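You operate a simulated robot arm through the tools that you are given. There is no shell and no other tool. Be economical: measure what you need, move in short steps, check, and stop when the job is done.

The job below is to be done with a simulated two-armed robot. You get a single attempt, and the scene is never put back.

JOB
Wipe up the spill on the top of the games table with the blue cloth and put it back.

Only the result counts: the job must be done as asked and must still hold three seconds after the hand-in. Knocking over, shifting, dropping, spilling or breaking anything else fails it. Flat cloth is picked up by pressing the open fingertips on it (5 to 10 N) and closing them slowly along it; thin cloth reads only 2 to 8 mm in the jaws.

ROBOT AND FRAMES
Two 7-joint arms with four-finger grippers on one trunk, on a base that drives. Base frame: it is fixed to the floor where the robot stands at the start and does not move with it; the origin is under the middle of the robot, x ahead of it, y to its left, z up. Readings come in m, degrees, newtons and seconds.
The left shoulder is at the start at [0.04, 0.181, 1.13], the right one opposite. With the tool pointing down near the work surface each hand reaches from about 0.26 to 0.82 m from the robot's upright axis, wherever it stands, measured 20 degrees to its own side. Payload 3.67 kg a hand.
The tool frame of a hand sits at the grasp point between the pads (the TCP): z along the fingers, y along the line on which they close. The tips reach 0.028 m beyond it. The gripper opens to 0.112 m. The gripper's body begins 0.073 m behind the TCP.
Orientation is told as [roll, pitch, yaw] about the base's x, y, z axes, in that order, counted from this pose: with the fingers straight down and closing along the base's y, the tool's x points along the base's -x, its y along +y and its z along -z.

CONTROLS
- The arms move only by the tool drive_tool. It takes "left_moves", "right_moves" or both (then of equal length, played together; a hand with none holds still); each is one flat list of numbers, 7 for each row, row after row: the shift along the tool's x, y, z in m, then the turn, a rotation vector about the tool's x, y, z in degrees, then the closure in counts, from 0 (fully open) to 255 (shut). In form: [tx, ty, tz, wx, wy, wz, claw, tx, ty, tz, wx, wy, wz, claw, ...]. A call has 1 to 20 rows; each row is the pose to reach, as a shift and turn from the pose commanded when the call began, along the tool's axes at that moment. A row lasts 0.2 s, in which the tool goes at most 0.05 m and 8.6 degrees; a call with a longer step from one row to the next is refused whole, and so is a gripper value outside its range. A pose out of reach is approached as far as the arm can. The call stops where the force on the tool passes 40 N (or 10 N more than at its start, if that is more) or the arm is blocked; 0.2 s more then pass. Each finger halts on what it meets, pressing with about 30 N; the grip force reading is that of the motor and also rises with nothing between the fingers. The clock runs only during rows and for 0.2 s after the last one: add rows that repeat a pose to give the fingers time. The reply holds the time, the measured pose of the TCP, the force on the tool along the base axes, the opening and the grip force, in the units named above and with some noise, with the torque about the TCP (base axes, N m) and any sound that the robot's microphone picked up.
- Cameras (640 x 400 px; columns grow to the right, rows downward): "scene" is now at [0.1002, -0.0184, 1.3456]; the picture's right is [-0.23, -0.97, 0.00], its down [-0.68, 0.16, -0.72] and it looks along [0.70, -0.17, -0.69] (base axes); focal length 280 px, centre (320, 200). "left" rides on the left gripper at [0.06, 0.018, -0.104] in its tool frame; the picture's right is [-0.29, 0.96, 0.00], its down [-0.80, -0.24, -0.55] and it looks along [-0.53, -0.16, 0.83] (tool axes); focal length 234 px, centre (320, 200). "right" rides on the right gripper at [0.06, -0.018, -0.104] in its tool frame; the picture's right is [0.29, 0.96, 0.00], its down [-0.80, 0.24, -0.55] and it looks along [-0.53, 0.16, 0.83] (tool axes); focal length 234 px, centre (320, 200). There is no depth. A picture from a camera that has moved, and an enlarged one, comes with that camera's place and axes in the base frame and with its lens.
- capture(camera): a new picture of that camera. No time passes.
- raise_lower(by): slides the trunk up (or, below 0, down) by that many m; the arms and the scene camera ride with it, the base frame stays. It gives what a move gives, with no picture.
- base_move(legs): drives the robot by 1 to 6 legs, each [ahead, left, turn to the left] in m, m and degrees, along the robot's own axes; the way and the turn of a leg run together, so that a leg with both is an arc; at most 1.5 m and 180 degrees a leg. The arms and the cameras ride along, it lands a little off, and it stops where it bumps. It gives what a move gives.
- turn_head(pan, tilt): turns the head with the scene camera to pan (to the left, within 86 degrees either way) and tilt (down, from -29 to 69), counted from straight ahead of the robot. It gives what a move gives.
- close_up(camera, box): a new picture of the part [left, top, right, bottom] of that camera's present view, enlarged. No time passes.
- hand_in(): hands the job in; it is judged then, once.

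Go step by step. Nothing tells you exact positions but the pictures and the camera data: compare them with the known pose of the tool, close in by small moves and look again before you grip or let go. The budget is 120 turns and 92 pictures, counting those below and the enlarged ones. Unless the task says otherwise, let go and move clear before handing in, and close with one line.

The tools are called as name(argument=value, ...) on one line, values as JSON. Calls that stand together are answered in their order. drive_tool: Moves the arms, as the interface text tells. Its arguments: {"type":"object","properties":{"left_moves":{"type":"array"},"right_moves":{"type":"array"}},"required":[]} The other tools are called the same way: raise_lower (by) slides the trunk up or down; base_move (legs) drives the base; turn_head (pan, tilt) turns the head that bears the scene camera; capture (camera) takes a picture; close_up (camera, box) takes an enlarged picture of a part of a camera's view; hand_in () hands the job in.

At the start:

```text
time: 0.0
left_tool_pos: [0.5031, 0.0634, 1.0234]
left_orientation: [0.0, 0.0, 0.1]
left_wrist_force: [0.3, 0.2, -0.2]
left_ft_torque: [0.02, 0.0, 0.04]
left_opening: 0.112
left_grasp_force: 0.1
right_tool_pos: [0.5152, -0.4156, 0.9324]
right_orientation: [0.0, 0.0, 0.0]
right_wrist_force: [-0.6, -0.3, -0.6]
right_ft_torque: [-0.01, 0.0, -0.02]
right_opening: 0.1119
right_grasp_force: 0.1
trunk travel left (down, up): [-0.25, 0.264]
robot x, y, heading: [-0.0012, -0.0003, 0.3]
head pan, tilt: [-13.4, 44.0]
```

scene: 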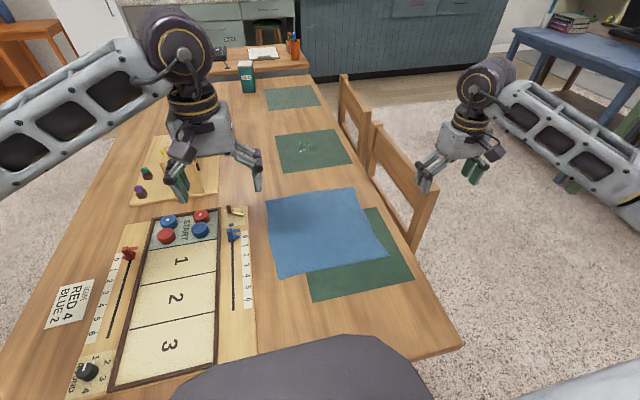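
right: 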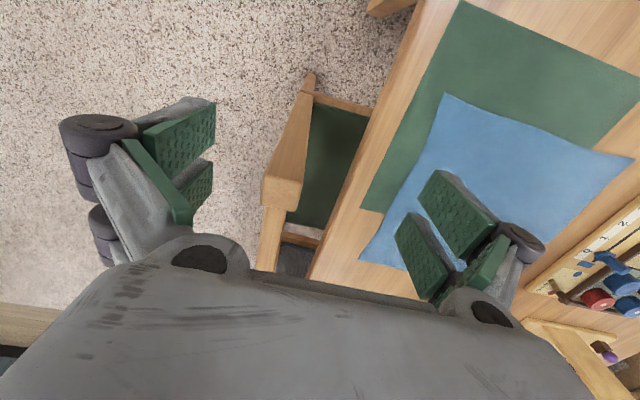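
left: 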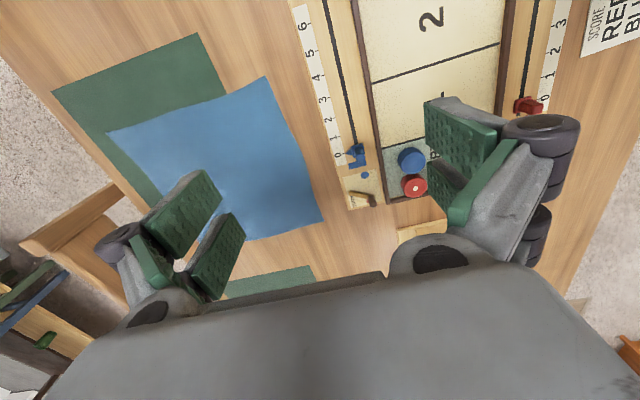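

I see the blue cloth lying partly over a green mat on the table, and something shiny on the second mat that may be the spill. I'll look closer before moving.

close_up(camera="scene", box=[240, 70, 440, 195])

close_up(camera="scene", box=[220, 170, 460, 320])

```text
3.20 times, centred on (340, 132) of scene
camera zoom: at [0.1002, -0.0184, 1.3456], right [-0.23, -0.97, 0.0], down [-0.68, 0.16, -0.72], along [0.7, -0.17, -0.69], focal length 895 px, centre (256, 416)
```

zoom: 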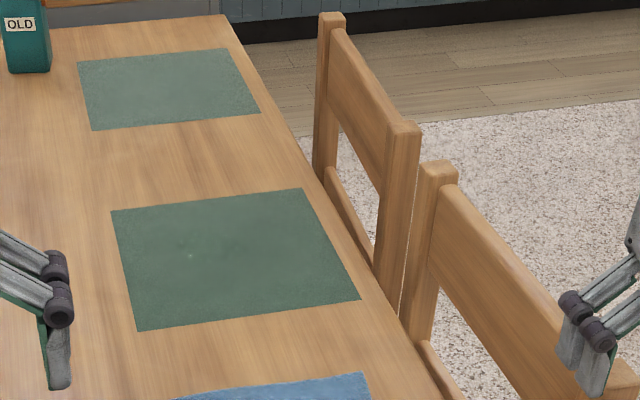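

```text
2.67 times, centred on (340, 245) of scene
camera zoom: at [0.1002, -0.0184, 1.3456], right [-0.23, -0.97, 0.0], down [-0.68, 0.16, -0.72], along [0.7, -0.17, -0.69], focal length 746 px, centre (267, 80)
```

zoom: 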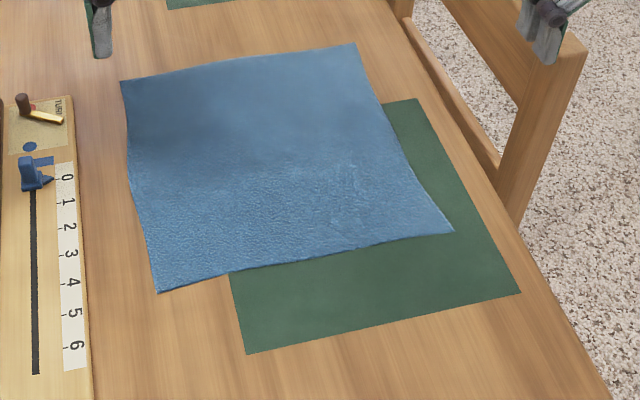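

The spill isn't obvious yet. I'll turn the head to survey the rest of the table and room.

turn_head(pan=25, tilt=45)

capture(camera="scene")

turn_head(pan=-45, tilt=25)

capture(camera="scene")

turn_head(pan=0, tilt=20)

capture(camera="scene")

```text
time: 1.1
left_tool_pos: [0.5032, 0.0641, 1.0254]
left_orientation: [0.0, 0.0, 0.0]
left_wrist_force: [0.2, -2.3, -0.7]
left_ft_torque: [0.01, 0.0, 0.0]
left_opening: 0.1119
left_grasp_force: 0.1
right_tool_pos: [0.5146, -0.416, 0.9322]
right_orientation: [0.1, 0.1, 0.0]
right_wrist_force: [-0.5, 0.4, -0.6]
right_ft_torque: [-0.01, -0.01, -0.01]
right_opening: 0.112
right_grasp_force: 0.0
trunk travel left (down, up): [-0.25, 0.264]
robot x, y, heading: [0.0018, 0.0019, 0.4]
head pan, tilt: [25.0, 45.0]
```

```text
86 pictures are left
camera scene: at [0.094, 0.0349, 1.3442], right [0.42, -0.91, 0.0], down [-0.64, -0.3, -0.71], along [0.64, 0.3, -0.71], focal length 280 px, centre (320, 200)
```

scene: 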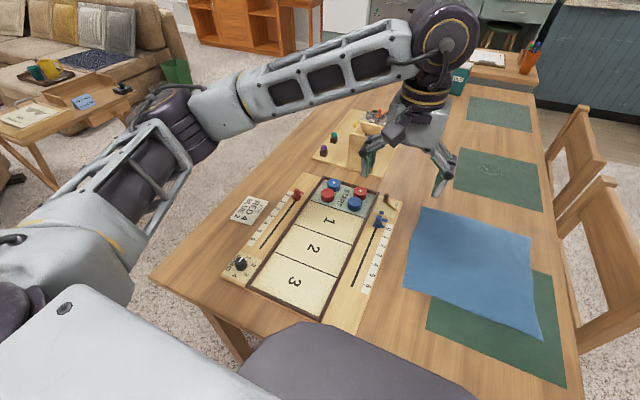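

```text
time: 2.5
left_tool_pos: [0.5031, 0.0642, 1.0254]
left_orientation: [0.1, -0.1, 0.1]
left_wrist_force: [-0.3, 0.0, -0.3]
left_ft_torque: [-0.01, 0.03, -0.01]
left_opening: 0.1119
left_grasp_force: 0.0
right_tool_pos: [0.5148, -0.4157, 0.9318]
right_orientation: [-0.1, 0.1, 0.0]
right_wrist_force: [-0.5, 0.6, -0.1]
right_ft_torque: [0.02, 0.0, 0.0]
right_opening: 0.1124
right_grasp_force: 0.1
trunk travel left (down, up): [-0.25, 0.264]
robot x, y, heading: [-0.0025, 0.0024, -0.3]
head pan, tilt: [-45.0, 25.0]
```

```text
85 pictures are left
camera scene: at [0.0855, -0.0645, 1.3747], right [-0.71, -0.71, 0.0], down [-0.3, 0.3, -0.91], along [0.64, -0.64, -0.42], focal length 280 px, centre (320, 200)
```

scene: 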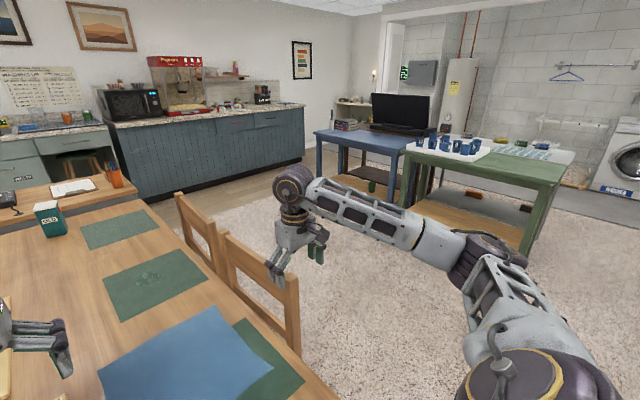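

```text
time: 3.6
left_tool_pos: [0.5021, 0.064, 1.0246]
left_orientation: [0.0, 0.0, 0.1]
left_wrist_force: [-0.1, 0.3, 0.4]
left_ft_torque: [-0.03, 0.01, 0.02]
left_opening: 0.112
left_grasp_force: 0.0
right_tool_pos: [0.5147, -0.4156, 0.9312]
right_orientation: [0.0, 0.1, 0.0]
right_wrist_force: [-0.1, -0.3, 0.4]
right_ft_torque: [-0.03, 0.01, 0.04]
right_opening: 0.1122
right_grasp_force: 0.1
trunk travel left (down, up): [-0.25, 0.264]
robot x, y, heading: [0.0012, 0.0034, 0.0]
head pan, tilt: [0.0, 20.0]
```

```text
84 pictures are left
camera scene: at [0.1134, 0.0005, 1.3828], right [0.0, -1.0, 0.0], down [-0.34, 0.0, -0.94], along [0.94, 0.0, -0.34], focal length 280 px, centre (320, 200)
```

scene: 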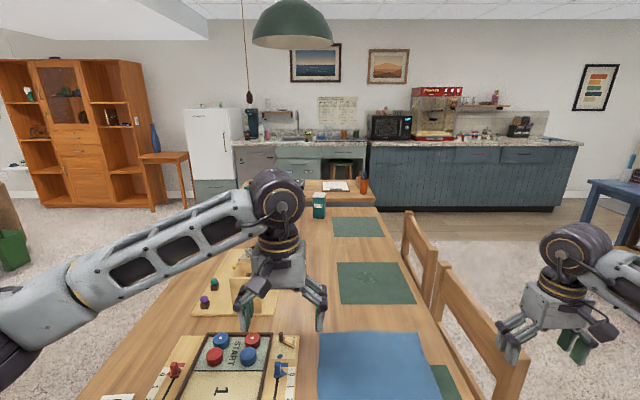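

The clear spill shows on the second mat, near (1.0, -0.175), with the table top about z 0.757. The cloth covers roughly x 0.457–0.735, y -0.28 to -0.005. The spill is beyond reach from here, so I'll check where the base can go.

turn_head(pan=0, tilt=69)

capture(camera="scene")

turn_head(pan=-70, tilt=50)

capture(camera="scene")

turn_head(pan=-35, tilt=40)

capture(camera="scene")

close_up(camera="scene", box=[40, 60, 340, 248])

```text
time: 4.8
left_tool_pos: [0.5021, 0.0637, 1.0249]
left_orientation: [0.0, 0.0, 0.0]
left_wrist_force: [-0.2, -0.1, -0.2]
left_ft_torque: [-0.01, -0.02, 0.02]
left_opening: 0.1122
left_grasp_force: 0.1
right_tool_pos: [0.5162, -0.4143, 0.9319]
right_orientation: [0.0, 0.0, 0.0]
right_wrist_force: [-0.7, 0.1, 0.2]
right_ft_torque: [0.03, -0.02, 0.0]
right_opening: 0.1122
right_grasp_force: 0.1
trunk travel left (down, up): [-0.25, 0.264]
robot x, y, heading: [0.0018, -0.0029, 0.1]
head pan, tilt: [0.0, 68.8]
```

```text
83 pictures are left
camera scene: at [0.0763, 0.0006, 1.3154], right [0.0, -1.0, 0.0], down [-0.93, 0.0, -0.36], along [0.36, 0.0, -0.93], focal length 280 px, centre (320, 200)
```

scene: 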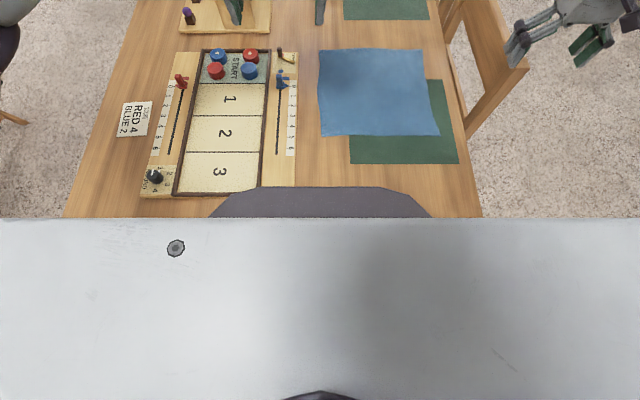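

```text
time: 6.2
left_tool_pos: [0.5022, 0.0639, 1.0235]
left_orientation: [0.0, 0.0, 0.2]
left_wrist_force: [-1.3, -0.3, 0.1]
left_ft_torque: [-0.01, 0.01, 0.01]
left_opening: 0.1122
left_grasp_force: 0.0
right_tool_pos: [0.5146, -0.4163, 0.9329]
right_orientation: [-0.1, 0.1, 0.1]
right_wrist_force: [-0.1, -0.2, 0.8]
right_ft_torque: [-0.02, -0.01, 0.0]
right_opening: 0.1118
right_grasp_force: 0.0
trunk travel left (down, up): [-0.25, 0.264]
robot x, y, heading: [-0.0023, -0.007, 0.0]
head pan, tilt: [-70.0, 50.0]
```

```text
82 pictures are left
camera scene: at [0.0467, -0.0717, 1.3372], right [-0.94, -0.34, 0.0], down [-0.26, 0.72, -0.64], along [0.22, -0.6, -0.77], focal length 280 px, centre (320, 200)
```

scene: 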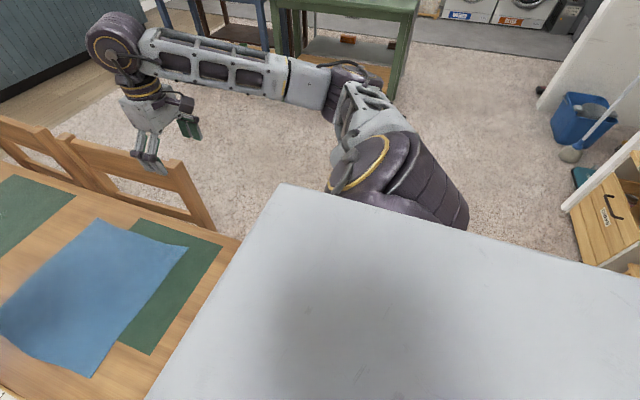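

```text
time: 7.2
left_tool_pos: [0.503, 0.0646, 1.0249]
left_orientation: [0.0, 0.0, 0.1]
left_wrist_force: [0.5, 0.0, 1.0]
left_ft_torque: [0.0, 0.0, -0.01]
left_opening: 0.1122
left_grasp_force: 0.1
right_tool_pos: [0.5151, -0.4161, 0.9312]
right_orientation: [0.0, 0.0, 0.0]
right_wrist_force: [-0.7, -0.2, -0.9]
right_ft_torque: [0.0, 0.0, 0.01]
right_opening: 0.1118
right_grasp_force: 0.0
trunk travel left (down, up): [-0.25, 0.264]
robot x, y, heading: [0.0003, 0.0018, -0.0]
head pan, tilt: [-35.0, 40.0]
```

```text
81 pictures are left
camera scene: at [0.0899, -0.0483, 1.3514], right [-0.57, -0.82, 0.0], down [-0.53, 0.37, -0.77], along [0.63, -0.44, -0.64], focal length 280 px, centre (320, 200)
```

scene: 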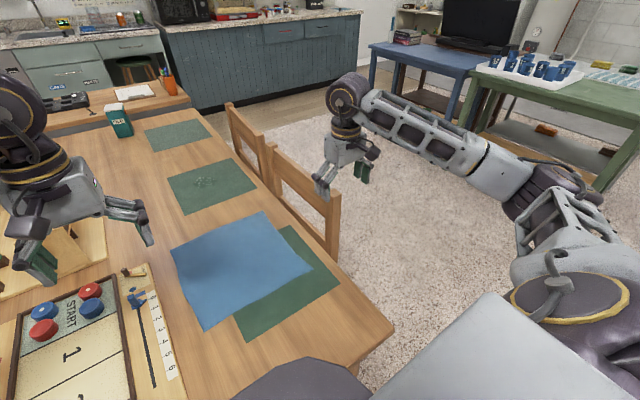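

```text
2.13 times, centred on (190, 154) of scene
camera zoom: at [0.0899, -0.0483, 1.3514], right [-0.57, -0.82, 0.0], down [-0.53, 0.37, -0.77], along [0.63, -0.44, -0.64], focal length 595 px, centre (597, 298)
```

zoom: 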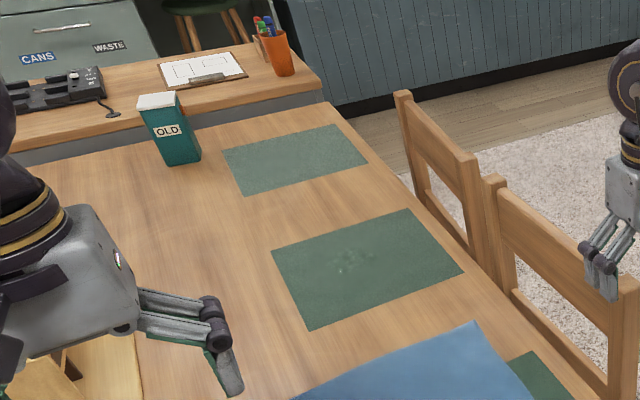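

The spill is on mat 2 and the chairs' backs are at y≈-0.42 to -0.45, with tops near z 0.87. I'll work from the table's right side, reaching over the chairs. First I'll raise the trunk so the arms clear everything, then drive around.

raise_lower(by=0.2)

base_move(legs=[[-0.08, 0, 0], [0, -0.95, 0]])

turn_head(pan=0, tilt=40)

capture(camera="scene")

```text
time: 9.3
left_tool_pos: [0.5021, 0.0639, 1.2251]
left_orientation: [0.0, 0.0, 0.2]
left_wrist_force: [-0.1, 0.4, -0.7]
left_ft_torque: [0.02, 0.01, 0.01]
left_opening: 0.1121
left_grasp_force: 0.0
right_tool_pos: [0.5163, -0.4164, 1.1331]
right_orientation: [0.0, -0.1, -0.1]
right_wrist_force: [0.0, 0.8, -0.6]
right_ft_torque: [-0.02, -0.01, 0.01]
right_opening: 0.112
right_grasp_force: 0.1
trunk travel left (down, up): [-0.45, 0.064]
robot x, y, heading: [-0.0027, -0.0007, 0.2]
head pan, tilt: [-35.0, 40.0]
```

```text
time: 15.1
left_tool_pos: [0.4219, -0.8741, 1.224]
left_orientation: [0.0, -0.1, 0.2]
left_wrist_force: [-0.4, -0.4, 0.0]
left_ft_torque: [-0.03, -0.02, -0.03]
left_opening: 0.1121
left_grasp_force: 0.0
right_tool_pos: [0.4352, -1.3518, 1.132]
right_orientation: [-0.1, 0.0, 0.1]
right_wrist_force: [-0.1, -0.5, -0.3]
right_ft_torque: [0.0, 0.02, -0.01]
right_opening: 0.1118
right_grasp_force: 0.1
trunk travel left (down, up): [-0.45, 0.064]
robot x, y, heading: [-0.0781, -0.9398, -0.0]
head pan, tilt: [-35.0, 40.0]
```

```text
time: 16.1
left_tool_pos: [0.4222, -0.8725, 1.2251]
left_orientation: [0.0, -0.1, 0.1]
left_wrist_force: [-0.8, 1.5, 0.2]
left_ft_torque: [-0.05, -0.01, -0.02]
left_opening: 0.1119
left_grasp_force: 0.1
right_tool_pos: [0.4352, -1.3519, 1.1315]
right_orientation: [0.0, 0.0, 0.0]
right_wrist_force: [0.3, -0.1, -0.5]
right_ft_torque: [-0.01, 0.0, -0.02]
right_opening: 0.1118
right_grasp_force: 0.0
trunk travel left (down, up): [-0.45, 0.064]
robot x, y, heading: [-0.0815, -0.9395, -0.1]
head pan, tilt: [0.0, 40.0]
```

```text
79 pictures are left
camera scene: at [0.0249, -0.9369, 1.5515], right [0.0, -1.0, 0.0], down [-0.64, 0.0, -0.77], along [0.77, 0.0, -0.64], focal length 280 px, centre (320, 200)
```

scene: 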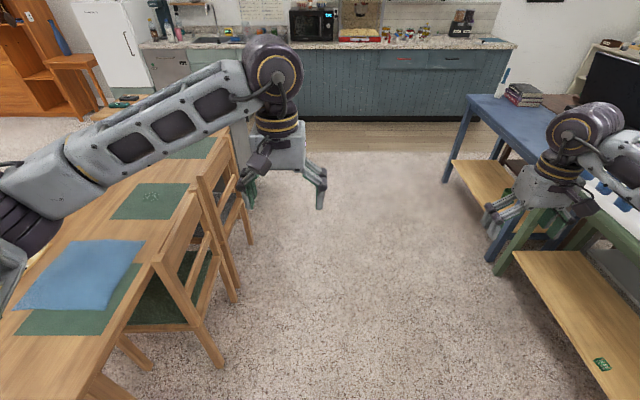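

The aisle between chairs (backs at y≈-0.43) and the side tables (y≈-2.1) is clear. I'll drive ahead and turn to face the table.

base_move(legs=[[0.86, 0, 0], [0, 0, 90]])

turn_head(pan=0, tilt=50)

capture(camera="scene")

```text
time: 25.0
left_tool_pos: [0.7238, -0.4295, 1.2248]
left_orientation: [0.0, 0.0, 90.6]
left_wrist_force: [-0.4, 0.5, 0.0]
left_ft_torque: [0.03, -0.02, -0.02]
left_opening: 0.1119
left_grasp_force: 0.1
right_tool_pos: [1.2031, -0.4129, 1.1317]
right_orientation: [0.0, -0.1, 90.6]
right_wrist_force: [-0.4, 0.2, 0.2]
right_ft_torque: [0.01, 0.02, 0.01]
right_opening: 0.1121
right_grasp_force: 0.0
trunk travel left (down, up): [-0.45, 0.064]
robot x, y, heading: [0.7901, -0.9307, 90.9]
head pan, tilt: [0.0, 40.0]
```

```text
time: 25.8
left_tool_pos: [0.7227, -0.4291, 1.2245]
left_orientation: [0.0, -0.1, 90.6]
left_wrist_force: [-0.1, 0.4, -0.5]
left_ft_torque: [0.02, 0.03, -0.01]
left_opening: 0.1119
left_grasp_force: 0.2
right_tool_pos: [1.2032, -0.4118, 1.1324]
right_orientation: [0.1, -0.1, 90.6]
right_wrist_force: [0.5, 0.0, 0.1]
right_ft_torque: [0.02, 0.02, 0.01]
right_opening: 0.112
right_grasp_force: 0.0
trunk travel left (down, up): [-0.45, 0.064]
robot x, y, heading: [0.793, -0.9269, 90.7]
head pan, tilt: [0.0, 50.0]
```

```text
78 pictures are left
camera scene: at [0.7913, -0.8333, 1.5373], right [1.0, 0.01, 0.0], down [0.01, -0.77, -0.64], along [-0.01, 0.64, -0.77], focal length 280 px, centre (320, 200)
```

scene: 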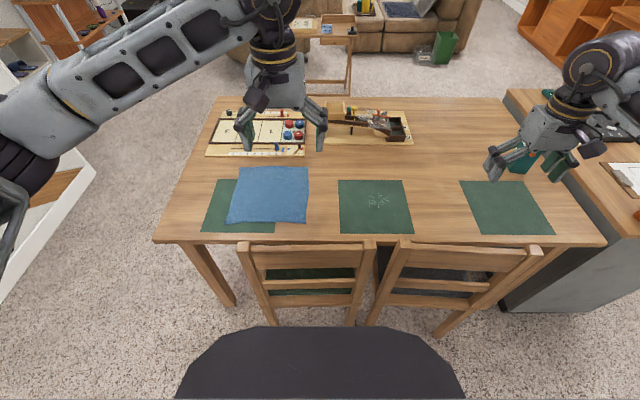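

This view is clear: the cloth is on the left mat and the spill is on the middle mat. I'll zoom in to get exact extents.

close_up(camera="scene", box=[200, 140, 440, 290])

close_up(camera="scene", box=[328, 170, 424, 240])

```text
2.67 times, centred on (320, 215) of scene
camera zoom: at [0.7913, -0.8333, 1.5373], right [1.0, 0.01, 0.0], down [0.01, -0.77, -0.64], along [-0.01, 0.64, -0.77], focal length 746 px, centre (320, 160)
```

zoom: 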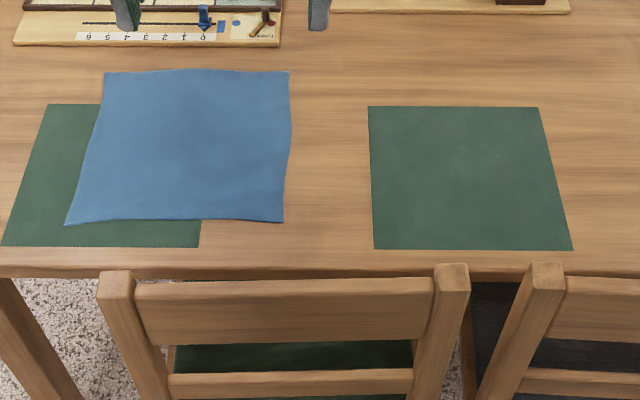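

```text
5.71 times, centred on (376, 205) of scene
camera zoom: at [0.7913, -0.8333, 1.5373], right [1.0, 0.01, 0.0], down [0.01, -0.77, -0.64], along [-0.01, 0.64, -0.77], focal length 1599 px, centre (0, 171)
```

zoom: 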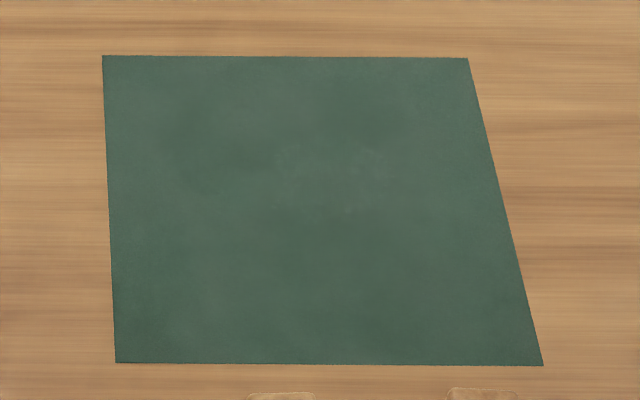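

Spill centre is about (0.985, -0.183), radius about 0.05 m. I'll check the clearance between my base and the chairs before moving closer.

turn_head(pan=0, tilt=69)

capture(camera="scene")

capture(camera="right")

```text
time: 26.6
left_tool_pos: [0.7245, -0.4304, 1.2251]
left_orientation: [0.0, 0.0, 90.5]
left_wrist_force: [0.1, -0.1, -0.6]
left_ft_torque: [-0.02, 0.0, 0.03]
left_opening: 0.1122
left_grasp_force: 0.0
right_tool_pos: [1.204, -0.4129, 1.132]
right_orientation: [0.0, 0.1, 90.6]
right_wrist_force: [0.7, 0.5, -0.1]
right_ft_torque: [0.0, -0.01, -0.01]
right_opening: 0.1121
right_grasp_force: 0.1
trunk travel left (down, up): [-0.45, 0.064]
robot x, y, heading: [0.7933, -0.9275, 90.3]
head pan, tilt: [0.0, 68.8]
```

```text
75 pictures are left
camera scene: at [0.7916, -0.8544, 1.5154], right [1.0, 0.01, 0.0], down [0.01, -0.93, -0.36], along [0.0, 0.36, -0.93], focal length 280 px, centre (320, 200)
```

scene: 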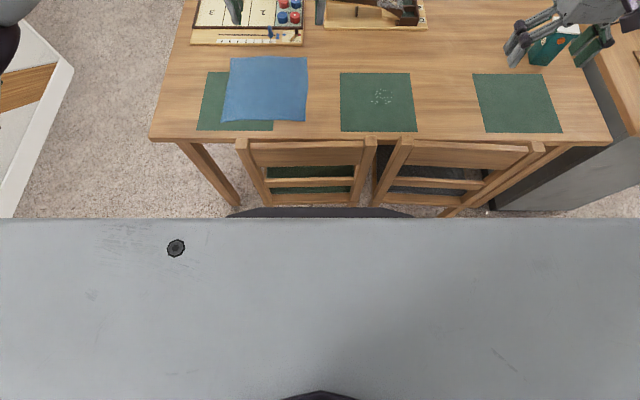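

```text
74 pictures are left
camera right: at [1.2202, -0.4728, 1.2366], right [-0.95, -0.3, 0.0], down [-0.25, 0.8, 0.55], along [-0.16, 0.53, -0.83], focal length 234 px, centre (320, 200)
```

right: 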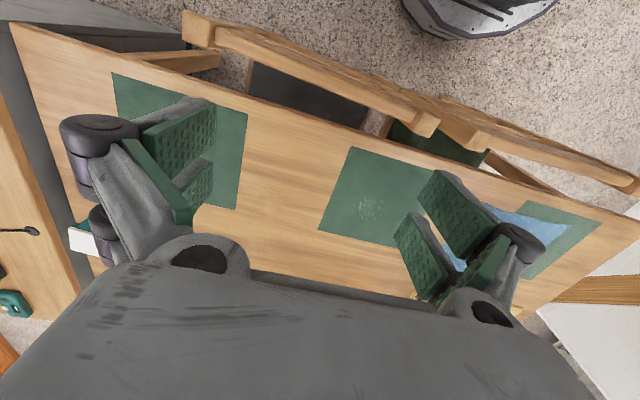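

The base front is at about y=-0.62, so about 8 cm more is safe. I'll go forward, park the left hand out to the left, and then lower the trunk.

base_move(legs=[[0.08, 0, 0]])

drive_tool(left_moves=[0, 0.045, 0, 0, 0, 0, 0, 0, 0.09, 0, 0, 0, 0, 0, 0, 0.135, 0, 0, 0, 0, 0, 0, 0.18, 0, 0, 0, 0, 0, 0, 0.225, 0, 0, 0, 0, 0, 0, 0.27, 0, 0, 0, 0, 0, 0, 0.27, 0, 0, 0, 0, 0])

raise_lower(by=-0.15)

capture(camera="right")

```text
time: 27.6
left_tool_pos: [0.7237, -0.3532, 1.2262]
left_orientation: [0.0, -0.1, 90.6]
left_wrist_force: [0.6, -0.6, -0.5]
left_ft_torque: [-0.01, 0.02, 0.01]
left_opening: 0.1119
left_grasp_force: 0.1
right_tool_pos: [1.2025, -0.3371, 1.1336]
right_orientation: [-0.1, -0.1, 90.6]
right_wrist_force: [0.0, 0.1, 0.4]
right_ft_torque: [0.0, 0.0, -0.02]
right_opening: 0.1119
right_grasp_force: 0.1
trunk travel left (down, up): [-0.45, 0.064]
robot x, y, heading: [0.794, -0.8517, 90.5]
head pan, tilt: [0.0, 68.8]
```

```text
time: 29.2
left_tool_pos: [0.4534, -0.3547, 1.2265]
left_orientation: [0.0, 0.0, 90.6]
left_wrist_force: [1.0, -0.1, 0.2]
left_ft_torque: [-0.02, -0.01, 0.0]
left_opening: 0.112
left_grasp_force: 0.0
right_tool_pos: [1.2026, -0.3346, 1.1314]
right_orientation: [0.0, 0.0, 90.6]
right_wrist_force: [-0.4, -0.1, 0.0]
right_ft_torque: [0.02, 0.03, 0.0]
right_opening: 0.1119
right_grasp_force: 0.1
trunk travel left (down, up): [-0.45, 0.064]
robot x, y, heading: [0.7902, -0.8557, 90.7]
head pan, tilt: [0.0, 68.8]
```

```text
time: 31.0
left_tool_pos: [0.4536, -0.3546, 1.0752]
left_orientation: [0.0, 0.0, 90.6]
left_wrist_force: [0.3, 0.4, -0.3]
left_ft_torque: [0.0, -0.02, 0.04]
left_opening: 0.1121
left_grasp_force: 0.0
right_tool_pos: [1.2026, -0.3349, 0.981]
right_orientation: [0.0, 0.0, 90.7]
right_wrist_force: [-0.2, -0.8, -0.5]
right_ft_torque: [-0.05, 0.03, -0.01]
right_opening: 0.1119
right_grasp_force: 0.0
trunk travel left (down, up): [-0.3, 0.214]
robot x, y, heading: [0.7967, -0.8486, 90.8]
head pan, tilt: [0.0, 68.8]
```

```text
73 pictures are left
camera right: at [1.2192, -0.3949, 1.0863], right [-0.95, -0.3, 0.0], down [-0.25, 0.79, 0.55], along [-0.16, 0.53, -0.83], focal length 234 px, centre (320, 200)
```

right: 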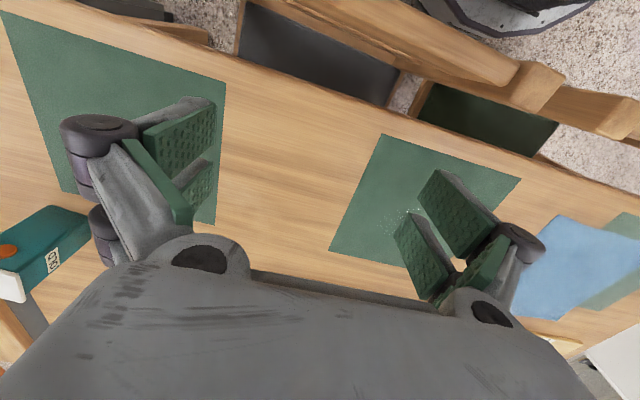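

The right hand is clear. I'll carry it over to above the cloth's far edge at (0.70, -0.14), with the fingers partly closed, and look.

drive_tool(right_moves=[-0.018, 0.0455, 0, 0, 0, 0, 130, -0.036, 0.091, 0, 0, 0, 0, 130, -0.0545, 0.1365, 0, 0, 0, 0, 130, -0.073, 0.182, 0, 0, 0, 0, 130, -0.091, 0.2275, 0, 0, 0, 0, 130, -0.109, 0.273, 0, 0, 0, 0, 130, -0.1275, 0.3185, 0, 0, 0, 0, 130, -0.146, 0.364, 0, 0, 0, 0, 130, -0.164, 0.4095, 0, 0, 0, 0, 130, -0.182, 0.455, 0, 0, 0, 0, 130, -0.2005, 0.5, 0, 0, 0, 0, 130, -0.2005, 0.5, 0.04, 0, 0, 0, 130, -0.2005, 0.5, 0.08, 0, 0, 0, 130, -0.2005, 0.5, 0.08, 0, 0, 0, 130])

capture(camera="right")

turn_head(pan=10, tilt=45)

capture(camera="scene")

```text
time: 34.0
left_tool_pos: [0.4527, -0.3545, 1.0755]
left_orientation: [-0.1, -0.1, 90.8]
left_wrist_force: [-0.5, -0.2, -0.6]
left_ft_torque: [0.02, -0.01, 0.0]
left_opening: 0.112
left_grasp_force: 0.1
right_tool_pos: [0.7013, -0.1423, 0.9125]
right_orientation: [-0.1, 0.0, 90.6]
right_wrist_force: [0.2, 0.1, 0.2]
right_ft_torque: [0.04, -0.03, -0.01]
right_opening: 0.0548
right_grasp_force: 0.0
right hand out of reach, approached as far as the arm can: row 11, 12, 13, 14
trunk travel left (down, up): [-0.3, 0.214]
robot x, y, heading: [0.7897, -0.8558, 90.9]
head pan, tilt: [0.0, 68.8]
```

```text
72 pictures are left
camera right: at [0.7179, -0.2035, 1.0173], right [-0.95, -0.3, 0.0], down [-0.25, 0.79, 0.55], along [-0.16, 0.53, -0.83], focal length 234 px, centre (320, 200)
```

right: 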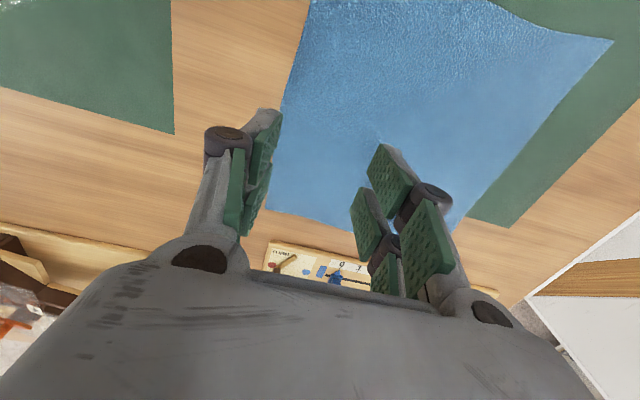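

```text
time: 34.9
left_tool_pos: [0.4527, -0.3546, 1.0758]
left_orientation: [0.0, 0.0, 90.5]
left_wrist_force: [-0.6, 0.3, 0.1]
left_ft_torque: [0.04, 0.0, -0.04]
left_opening: 0.112
left_grasp_force: 0.0
right_tool_pos: [0.7025, -0.1404, 0.9129]
right_orientation: [-0.2, 0.0, 90.5]
right_wrist_force: [-0.4, 0.0, -0.1]
right_ft_torque: [-0.02, 0.03, -0.02]
right_opening: 0.055
right_grasp_force: 0.0
trunk travel left (down, up): [-0.3, 0.214]
robot x, y, heading: [0.7919, -0.854, 90.6]
head pan, tilt: [10.0, 45.0]
```

```text
71 pictures are left
camera scene: at [0.7761, -0.7525, 1.3935], right [0.98, 0.18, 0.0], down [0.13, -0.7, -0.71], along [-0.13, 0.69, -0.71], focal length 280 px, centre (320, 200)
```

scene: 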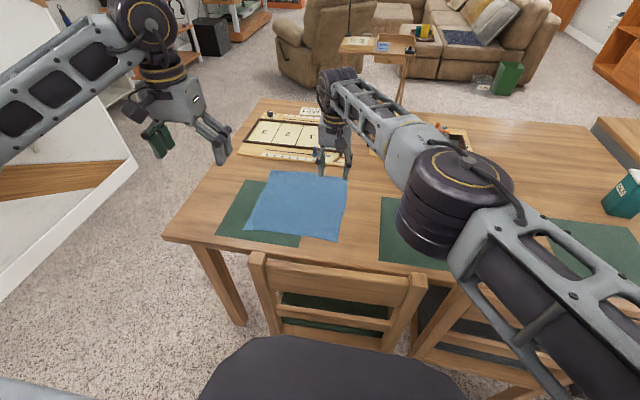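

The arm is at the edge of its reach here, so I'll grip a little nearer to me, around y=-0.19, with the trunk 5 cm lower.

drive_tool(right_moves=[0.025, 0, 0, 0, 0, 0, 130, 0.05, 0, 0, 0, 0, 0, 130, 0.05, 0, 0, 0, 0, 0, 130])

raise_lower(by=-0.05)

capture(camera="right")

```text
time: 35.7
left_tool_pos: [0.4485, -0.3568, 1.0756]
left_orientation: [-0.2, -0.1, 90.7]
left_wrist_force: [-1.1, -0.6, 0.5]
left_ft_torque: [0.05, -0.07, 0.01]
left_opening: 0.1121
left_grasp_force: 0.0
right_tool_pos: [0.7005, -0.1947, 0.9144]
right_orientation: [-0.4, 0.0, 90.5]
right_wrist_force: [-0.7, -0.2, -0.7]
right_ft_torque: [0.02, -0.04, 0.01]
right_opening: 0.0551
right_grasp_force: 0.1
trunk travel left (down, up): [-0.3, 0.214]
robot x, y, heading: [0.7906, -0.8562, 90.7]
head pan, tilt: [10.0, 45.0]
```

```text
time: 36.6
left_tool_pos: [0.4535, -0.3565, 1.0264]
left_orientation: [-0.1, -0.2, 90.6]
left_wrist_force: [0.0, -0.7, -0.1]
left_ft_torque: [0.0, -0.01, 0.01]
left_opening: 0.112
left_grasp_force: 0.0
right_tool_pos: [0.7038, -0.1935, 0.8639]
right_orientation: [-0.1, 0.0, 90.7]
right_wrist_force: [-1.1, -0.8, -0.1]
right_ft_torque: [0.0, -0.03, 0.01]
right_opening: 0.0548
right_grasp_force: 0.1
trunk travel left (down, up): [-0.25, 0.264]
robot x, y, heading: [0.7893, -0.8558, 90.7]
head pan, tilt: [10.0, 45.0]
```

```text
70 pictures are left
camera right: at [0.7208, -0.2543, 0.9684], right [-0.95, -0.3, 0.0], down [-0.25, 0.79, 0.55], along [-0.16, 0.53, -0.83], focal length 234 px, centre (320, 200)
```

right: 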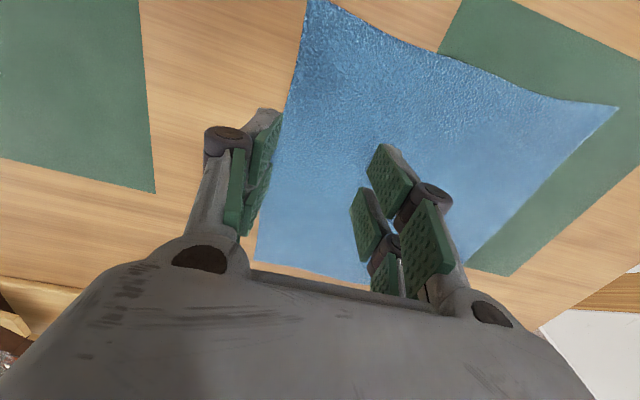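

The fingertips are above the cloth, with both inside its edge and over wood, beyond mat 1. I'll descend to just above it.

drive_tool(right_moves=[0, 0, 0.03, 0, 0, 0, 130, 0, 0, 0.055, 0, 0, 0, 130, 0, 0, 0.065, 0, 0, 0, 130, 0, 0, 0.065, 0, 0, 0, 130])

capture(camera="right")

```text
time: 37.6
left_tool_pos: [0.4538, -0.355, 1.0262]
left_orientation: [0.0, -0.1, 90.7]
left_wrist_force: [-0.2, 0.0, -0.4]
left_ft_torque: [-0.06, -0.02, 0.0]
left_opening: 0.112
left_grasp_force: 0.0
right_tool_pos: [0.7047, -0.1927, 0.7992]
right_orientation: [-0.1, 0.0, 90.6]
right_wrist_force: [-0.4, -0.1, -0.5]
right_ft_torque: [0.0, 0.02, -0.02]
right_opening: 0.055
right_grasp_force: 0.1
trunk travel left (down, up): [-0.25, 0.264]
robot x, y, heading: [0.7918, -0.8554, 90.3]
head pan, tilt: [10.0, 45.0]
```

```text
69 pictures are left
camera right: at [0.7211, -0.2534, 0.9023], right [-0.95, -0.3, 0.0], down [-0.25, 0.79, 0.55], along [-0.16, 0.53, -0.83], focal length 234 px, centre (320, 200)
```

right: 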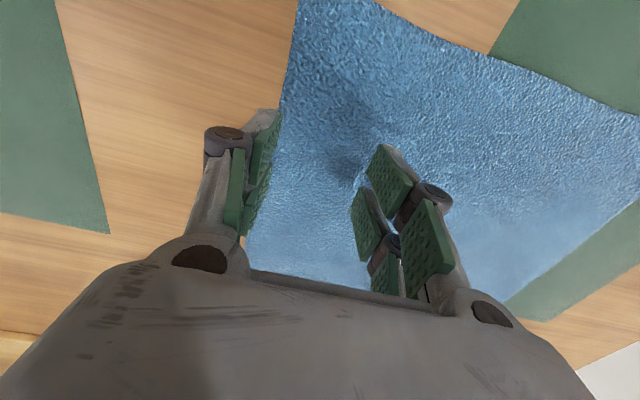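

The tips are a couple of centimetres above the cloth. The outer finger is right on the edge, so I'll shift inward slightly and press down gently in small steps.

drive_tool(right_moves=[0, 0.008, 0, 0, 0, 0, 135, 0, 0.008, 0.007, 0, 0, 0, 135, 0, 0.008, 0.01, 0, 0, 0, 135, 0, 0.008, 0.01, 0, 0, 0, 135])

```text
time: 38.6
left_tool_pos: [0.4542, -0.354, 1.0252]
left_orientation: [0.1, 0.1, 90.5]
left_wrist_force: [-0.9, -0.2, -0.1]
left_ft_torque: [0.03, 0.01, -0.03]
left_opening: 0.1118
left_grasp_force: 0.2
right_tool_pos: [0.6955, -0.1938, 0.7879]
right_orientation: [-0.2, 0.0, 90.6]
right_wrist_force: [-1.0, 0.4, -0.1]
right_ft_torque: [-0.01, -0.06, -0.02]
right_opening: 0.0527
right_grasp_force: 0.0
trunk travel left (down, up): [-0.25, 0.264]
robot x, y, heading: [0.7904, -0.855, 90.7]
head pan, tilt: [10.0, 45.0]
```

No contact yet; I'll continue down in small steps.

drive_tool(right_moves=[0, 0, 0.003, 0, 0, 0, 135, 0, 0, 0.003, 0, 0, 0, 135])

drive_tool(right_moves=[0, 0, 0.002, 0, 0, 0, 135, 0, 0, 0.002, 0, 0, 0, 135])

```text
time: 39.2
left_tool_pos: [0.4525, -0.3553, 1.0274]
left_orientation: [0.0, 0.0, 90.6]
left_wrist_force: [-0.4, -0.4, -0.7]
left_ft_torque: [0.02, 0.01, -0.02]
left_opening: 0.112
left_grasp_force: 0.1
right_tool_pos: [0.6947, -0.1942, 0.7846]
right_orientation: [-0.2, 0.0, 90.6]
right_wrist_force: [0.4, 0.1, 0.2]
right_ft_torque: [0.0, 0.0, -0.04]
right_opening: 0.0528
right_grasp_force: 0.1
trunk travel left (down, up): [-0.25, 0.264]
robot x, y, heading: [0.7915, -0.854, 90.5]
head pan, tilt: [10.0, 45.0]
```

```text
time: 39.8
left_tool_pos: [0.4522, -0.3549, 1.0267]
left_orientation: [0.0, 0.0, 90.7]
left_wrist_force: [-0.2, 0.7, -0.4]
left_ft_torque: [-0.03, 0.0, -0.01]
left_opening: 0.1121
left_grasp_force: 0.1
right_tool_pos: [0.6959, -0.1941, 0.7841]
right_orientation: [-0.2, -0.1, 90.5]
right_wrist_force: [0.8, -0.2, 0.1]
right_ft_torque: [0.02, 0.01, -0.02]
right_opening: 0.0526
right_grasp_force: 0.0
trunk travel left (down, up): [-0.25, 0.264]
robot x, y, heading: [0.7885, -0.8519, 90.8]
head pan, tilt: [10.0, 45.0]
```

drive_tool(right_moves=[0, 0, 0.003, 0, 0, 0, 135, 0, 0, 0.003, 0, 0, 0, 135])

drive_tool(right_moves=[0, 0, 0.002, 0, 0, 0, 135, 0, 0, 0.002, 0, 0, 0, 135])

close_up(camera="scene", box=[230, 120, 410, 250])

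```text
time: 40.4
left_tool_pos: [0.452, -0.3542, 1.0268]
left_orientation: [0.0, 0.1, 90.6]
left_wrist_force: [0.7, 0.8, -0.6]
left_ft_torque: [-0.04, 0.02, -0.01]
left_opening: 0.1121
left_grasp_force: 0.0
right_tool_pos: [0.696, -0.1939, 0.7801]
right_orientation: [-0.2, 0.0, 90.6]
right_wrist_force: [0.3, 0.3, -0.6]
right_ft_torque: [0.01, -0.01, 0.02]
right_opening: 0.0528
right_grasp_force: 0.2
trunk travel left (down, up): [-0.25, 0.264]
robot x, y, heading: [0.7892, -0.8543, 90.8]
head pan, tilt: [10.0, 45.0]
```

```text
time: 41.0
left_tool_pos: [0.4544, -0.3535, 1.0254]
left_orientation: [0.0, -0.1, 90.5]
left_wrist_force: [-0.8, 0.3, 0.5]
left_ft_torque: [0.01, 0.04, 0.02]
left_opening: 0.1118
left_grasp_force: 0.2
right_tool_pos: [0.6954, -0.194, 0.7777]
right_orientation: [-0.1, -0.1, 90.6]
right_wrist_force: [-0.1, -0.4, 0.9]
right_ft_torque: [-0.01, 0.02, -0.02]
right_opening: 0.0527
right_grasp_force: 0.0
trunk travel left (down, up): [-0.25, 0.264]
robot x, y, heading: [0.7895, -0.8521, 90.5]
head pan, tilt: [10.0, 45.0]
```

```text
3.08 times, centred on (320, 185) of scene
camera zoom: at [0.7762, -0.7525, 1.3442], right [0.98, 0.18, 0.0], down [0.13, -0.7, -0.71], along [-0.13, 0.69, -0.71], focal length 861 px, centre (320, 246)
```

zoom: 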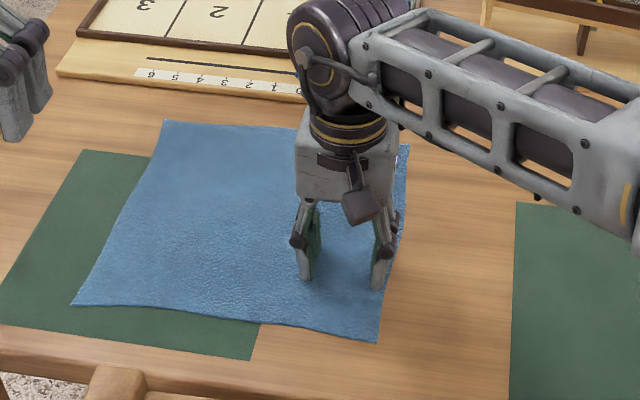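

The tips are very near the cloth, and I continue down slowly, watching the force.

drive_tool(right_moves=[0, 0, 0.002, 0, 0, 0, 135, 0, 0, 0.004, 0, 0, 0, 135])

drive_tool(right_moves=[0, 0, 0.002, 0, 0, 0, 135, 0, 0, 0.002, 0, 0, 0, 135])

drive_tool(right_moves=[0, 0, 0.002, 0, 0, 0, 135, 0, 0, 0.002, 0, 0, 0, 135])

```text
time: 41.6
left_tool_pos: [0.4526, -0.3553, 1.0281]
left_orientation: [0.0, -0.1, 90.6]
left_wrist_force: [0.2, -0.7, -0.1]
left_ft_torque: [-0.04, 0.0, -0.01]
left_opening: 0.1121
left_grasp_force: 0.1
right_tool_pos: [0.6957, -0.1948, 0.7784]
right_orientation: [0.1, -0.2, 90.6]
right_wrist_force: [2.9, -1.7, 21.7]
right_ft_torque: [-0.2, -0.49, -0.03]
right_opening: 0.0531
right_grasp_force: 5.6
trunk travel left (down, up): [-0.25, 0.264]
robot x, y, heading: [0.7917, -0.854, 90.4]
head pan, tilt: [10.0, 45.0]
```

```text
time: 42.3
left_tool_pos: [0.4531, -0.3559, 1.0256]
left_orientation: [0.0, 0.0, 90.5]
left_wrist_force: [-1.1, 0.9, 0.5]
left_ft_torque: [0.02, -0.01, 0.01]
left_opening: 0.1119
left_grasp_force: 0.1
right_tool_pos: [0.6951, -0.1924, 0.7787]
right_orientation: [0.2, -0.5, 90.6]
right_wrist_force: [2.7, 1.0, 25.3]
right_ft_torque: [-0.27, -0.35, 0.03]
right_opening: 0.0215
right_grasp_force: 7.8
trunk travel left (down, up): [-0.25, 0.264]
robot x, y, heading: [0.7935, -0.8527, 90.4]
head pan, tilt: [10.0, 45.0]
stopped in row 2 (right hand): the force on the tool passed its limit at 42 N (the readings are from after the stop); the commanded pose is now the measured one
```

```text
time: 42.9
left_tool_pos: [0.4536, -0.3567, 1.0273]
left_orientation: [0.0, -0.1, 90.6]
left_wrist_force: [0.1, -0.1, 0.2]
left_ft_torque: [-0.01, 0.0, 0.01]
left_opening: 0.1122
left_grasp_force: 0.2
right_tool_pos: [0.696, -0.1939, 0.7731]
right_orientation: [0.1, -0.4, 90.6]
right_wrist_force: [-2.6, 4.1, 23.7]
right_ft_torque: [0.07, 0.16, -0.03]
right_opening: 0.0593
right_grasp_force: 5.3
trunk travel left (down, up): [-0.25, 0.264]
robot x, y, heading: [0.7923, -0.8543, 90.5]
head pan, tilt: [10.0, 45.0]
```

Contact is reached, but the force is higher than I want. I'll back off a little, to about 8 N.

drive_tool(right_moves=[0, 0, -0.002, 0, 0, 0, 135, 0, 0, -0.002, 0, 0, 0, 135])

capture(camera="right")

```text
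time: 43.5
left_tool_pos: [0.4539, -0.3559, 1.0261]
left_orientation: [0.0, -0.1, 90.6]
left_wrist_force: [0.2, 0.4, 0.0]
left_ft_torque: [0.03, 0.0, -0.02]
left_opening: 0.1122
left_grasp_force: 0.1
right_tool_pos: [0.6956, -0.1942, 0.7736]
right_orientation: [0.1, -0.2, 90.6]
right_wrist_force: [0.3, -0.7, 10.7]
right_ft_torque: [-0.01, -0.03, 0.03]
right_opening: 0.0571
right_grasp_force: 0.1
trunk travel left (down, up): [-0.25, 0.264]
robot x, y, heading: [0.7932, -0.8549, 90.7]
head pan, tilt: [10.0, 45.0]
```

```text
67 pictures are left
camera right: at [0.7129, -0.2546, 0.8783], right [-0.95, -0.3, 0.0], down [-0.25, 0.79, 0.56], along [-0.17, 0.53, -0.83], focal length 234 px, centre (320, 200)
```

right: 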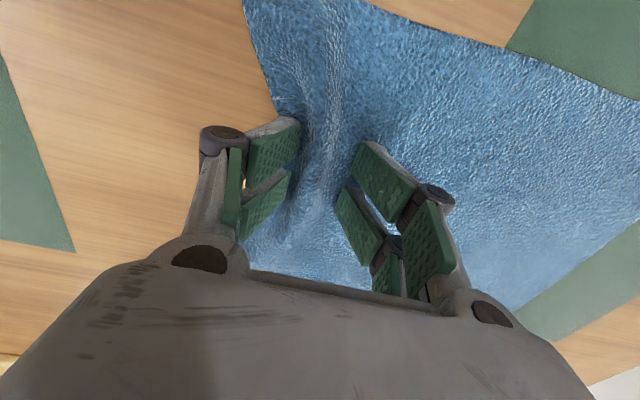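

The cloth is ridging up between the fingers at about 10 N. Now I'll close slowly.

drive_tool(right_moves=[0, 0, 0, 0, 0, 0, 143, 0, 0, 0, 0, 0, 0, 151, 0, 0, 0, 0, 0, 0, 159, 0, 0, 0, 0, 0, 0, 167, 0, 0, 0, 0, 0, 0, 175, 0, 0, 0, 0, 0, 0, 183, 0, 0, 0, 0, 0, 0, 191, 0, 0, 0, 0, 0, 0, 199, 0, 0, 0, 0, 0, 0, 207, 0, 0, 0, 0, 0, 0, 215, 0, 0, 0, 0, 0, 0, 223, 0, 0, 0, 0, 0, 0, 231, 0, 0, 0, 0, 0, 0, 239, 0, 0, 0, 0, 0, 0, 247, 0, 0, 0, 0, 0, 0, 255, 0, 0, 0, 0, 0, 0, 255, 0, 0, 0, 0, 0, 0, 255])

capture(camera="right")

```text
time: 47.1
left_tool_pos: [0.4541, -0.3575, 1.0283]
left_orientation: [0.1, -0.2, 90.6]
left_wrist_force: [-0.6, 0.5, 0.7]
left_ft_torque: [0.0, 0.02, 0.03]
left_opening: 0.112
left_grasp_force: 0.1
right_tool_pos: [0.6947, -0.1942, 0.7781]
right_orientation: [0.1, -0.5, 90.6]
right_wrist_force: [-0.6, 1.3, 34.6]
right_ft_torque: [-0.28, -0.15, -0.01]
right_opening: 0.0027
right_grasp_force: 29.8
trunk travel left (down, up): [-0.25, 0.264]
robot x, y, heading: [0.79, -0.8546, 90.6]
head pan, tilt: [10.0, 45.0]
```

```text
66 pictures are left
camera right: at [0.7128, -0.2551, 0.8813], right [-0.95, -0.3, 0.0], down [-0.25, 0.79, 0.56], along [-0.17, 0.54, -0.83], focal length 234 px, centre (320, 200)
```

right: 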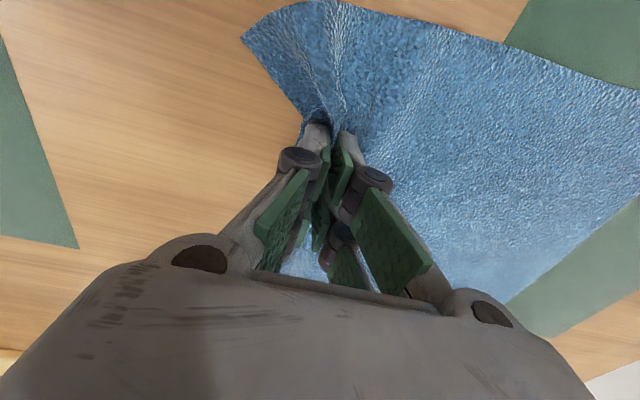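

The jaws read 2.7 mm with the cloth between them. I'll lift and look.

drive_tool(right_moves=[0, 0, -0.015, 0, 0, 0, 255, 0, 0, -0.03, 0, 0, 0, 255, 0, 0, -0.05, 0, 0, 0, 255, 0, 0, -0.07, 0, 0, 0, 255, 0, 0, -0.09, 0, 0, 0, 255, 0, 0, -0.11, 0, 0, 0, 255, 0, 0, -0.11, 0, 0, 0, 255])

capture(camera="scene")

```text
time: 48.7
left_tool_pos: [0.4532, -0.3551, 1.0257]
left_orientation: [-0.1, 0.0, 90.7]
left_wrist_force: [-0.1, 0.0, -0.2]
left_ft_torque: [0.01, 0.02, -0.02]
left_opening: 0.1119
left_grasp_force: 0.0
right_tool_pos: [0.6946, -0.1932, 0.8861]
right_orientation: [0.1, -0.1, 90.5]
right_wrist_force: [-1.1, -0.4, 1.7]
right_ft_torque: [0.01, -0.14, -0.01]
right_opening: 0.0017
right_grasp_force: 27.9
trunk travel left (down, up): [-0.25, 0.264]
robot x, y, heading: [0.794, -0.8503, 90.8]
head pan, tilt: [10.0, 45.0]
```

```text
65 pictures are left
camera scene: at [0.7763, -0.7524, 1.3441], right [0.98, 0.18, 0.0], down [0.13, -0.7, -0.71], along [-0.13, 0.69, -0.71], focal length 280 px, centre (320, 200)
```

scene: 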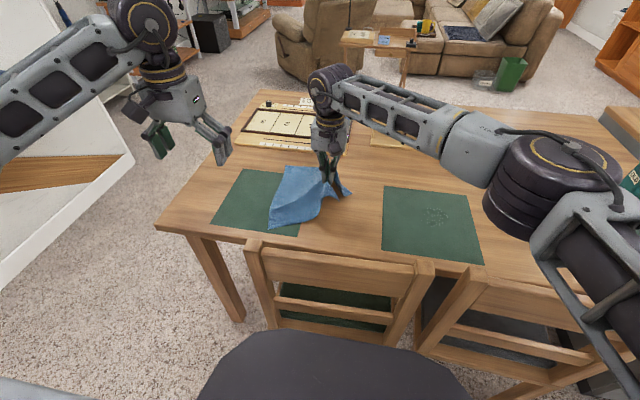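

The cloth is held and mat 1 lies undisturbed. I'll lift more, carry the cloth over, then lay it across the spill.

drive_tool(right_moves=[0, 0, -0.04, 0, 0, 0, 255, 0, 0, -0.08, 0, 0, 0, 255, 0, 0, -0.12, 0, 0, 0, 255, 0, -0.035, -0.12, 0, 0, 0, 255, 0, -0.07, -0.12, 0, 0, 0, 255, 0, -0.105, -0.12, 0, 0, 0, 255, 0, -0.14, -0.12, 0, 0, 0, 255, 0, -0.175, -0.12, 0, 0, 0, 255, 0, -0.21, -0.12, 0, 0, 0, 255, 0, -0.245, -0.12, 0, 0, 0, 255, 0, -0.245, -0.12, 0, 0, 0, 255, 0, -0.245, -0.12, 0, 0, 0, 255])

capture(camera="scene")

```text
time: 51.3
left_tool_pos: [0.4534, -0.3552, 1.0264]
left_orientation: [0.0, 0.0, 90.5]
left_wrist_force: [-0.1, 0.7, -0.3]
left_ft_torque: [-0.02, 0.05, 0.0]
left_opening: 0.1119
left_grasp_force: 0.0
right_tool_pos: [0.9419, -0.1914, 1.0019]
right_orientation: [0.1, -0.2, 90.6]
right_wrist_force: [-0.2, -1.0, 0.7]
right_ft_torque: [-0.01, -0.14, -0.02]
right_opening: 0.0016
right_grasp_force: 27.4
trunk travel left (down, up): [-0.25, 0.264]
robot x, y, heading: [0.7923, -0.852, 90.9]
head pan, tilt: [10.0, 45.0]
```

```text
64 pictures are left
camera scene: at [0.777, -0.7525, 1.3442], right [0.98, 0.18, 0.0], down [0.13, -0.7, -0.71], along [-0.13, 0.69, -0.71], focal length 280 px, centre (320, 200)
```

scene: 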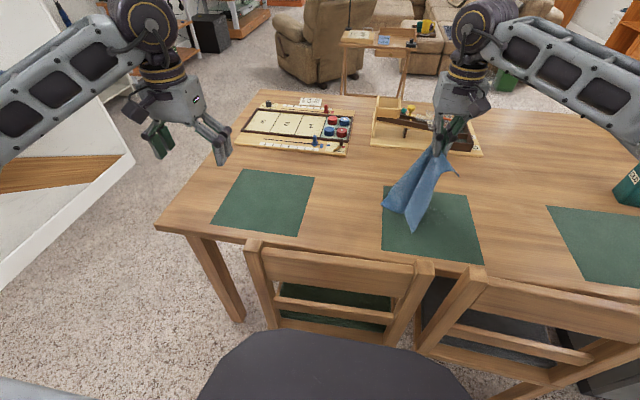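

The cloth hangs cleanly and mat 1 hasn't moved. Now I'll lay it down while moving +x so it trails over the spill.

drive_tool(right_moves=[0, -0.015, 0.03, 0, 0, 0, 255, 0, -0.035, 0.06, 0, 0, 0, 255, 0, -0.06, 0.09, 0, 0, 0, 255, 0, -0.085, 0.12, 0, 0, 0, 255, 0, -0.11, 0.15, 0, 0, 0, 255, 0, -0.13, 0.175, 0, 0, 0, 255, 0, -0.14, 0.2, 0, 0, 0, 255, 0, -0.14, 0.212, 0, 0, 0, 255, 0, -0.14, 0.212, 0, 0, 0, 255])

capture(camera="scene")

```text
time: 53.3
left_tool_pos: [0.4535, -0.3546, 1.0267]
left_orientation: [0.0, 0.0, 90.6]
left_wrist_force: [0.4, 0.2, -0.1]
left_ft_torque: [-0.01, -0.02, 0.0]
left_opening: 0.1119
left_grasp_force: 0.2
right_tool_pos: [1.0803, -0.1893, 0.791]
right_orientation: [0.1, -0.2, 90.6]
right_wrist_force: [0.1, 0.6, 0.4]
right_ft_torque: [0.01, -0.05, 0.02]
right_opening: 0.0033
right_grasp_force: 28.6
trunk travel left (down, up): [-0.25, 0.264]
robot x, y, heading: [0.7934, -0.8536, 90.7]
head pan, tilt: [10.0, 45.0]
```

```text
63 pictures are left
camera scene: at [0.7765, -0.7526, 1.3442], right [0.98, 0.18, 0.0], down [0.13, -0.7, -0.71], along [-0.13, 0.69, -0.71], focal length 280 px, centre (320, 200)
```

scene: 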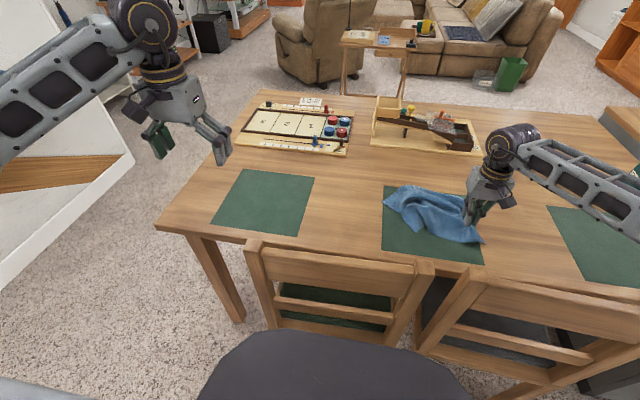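

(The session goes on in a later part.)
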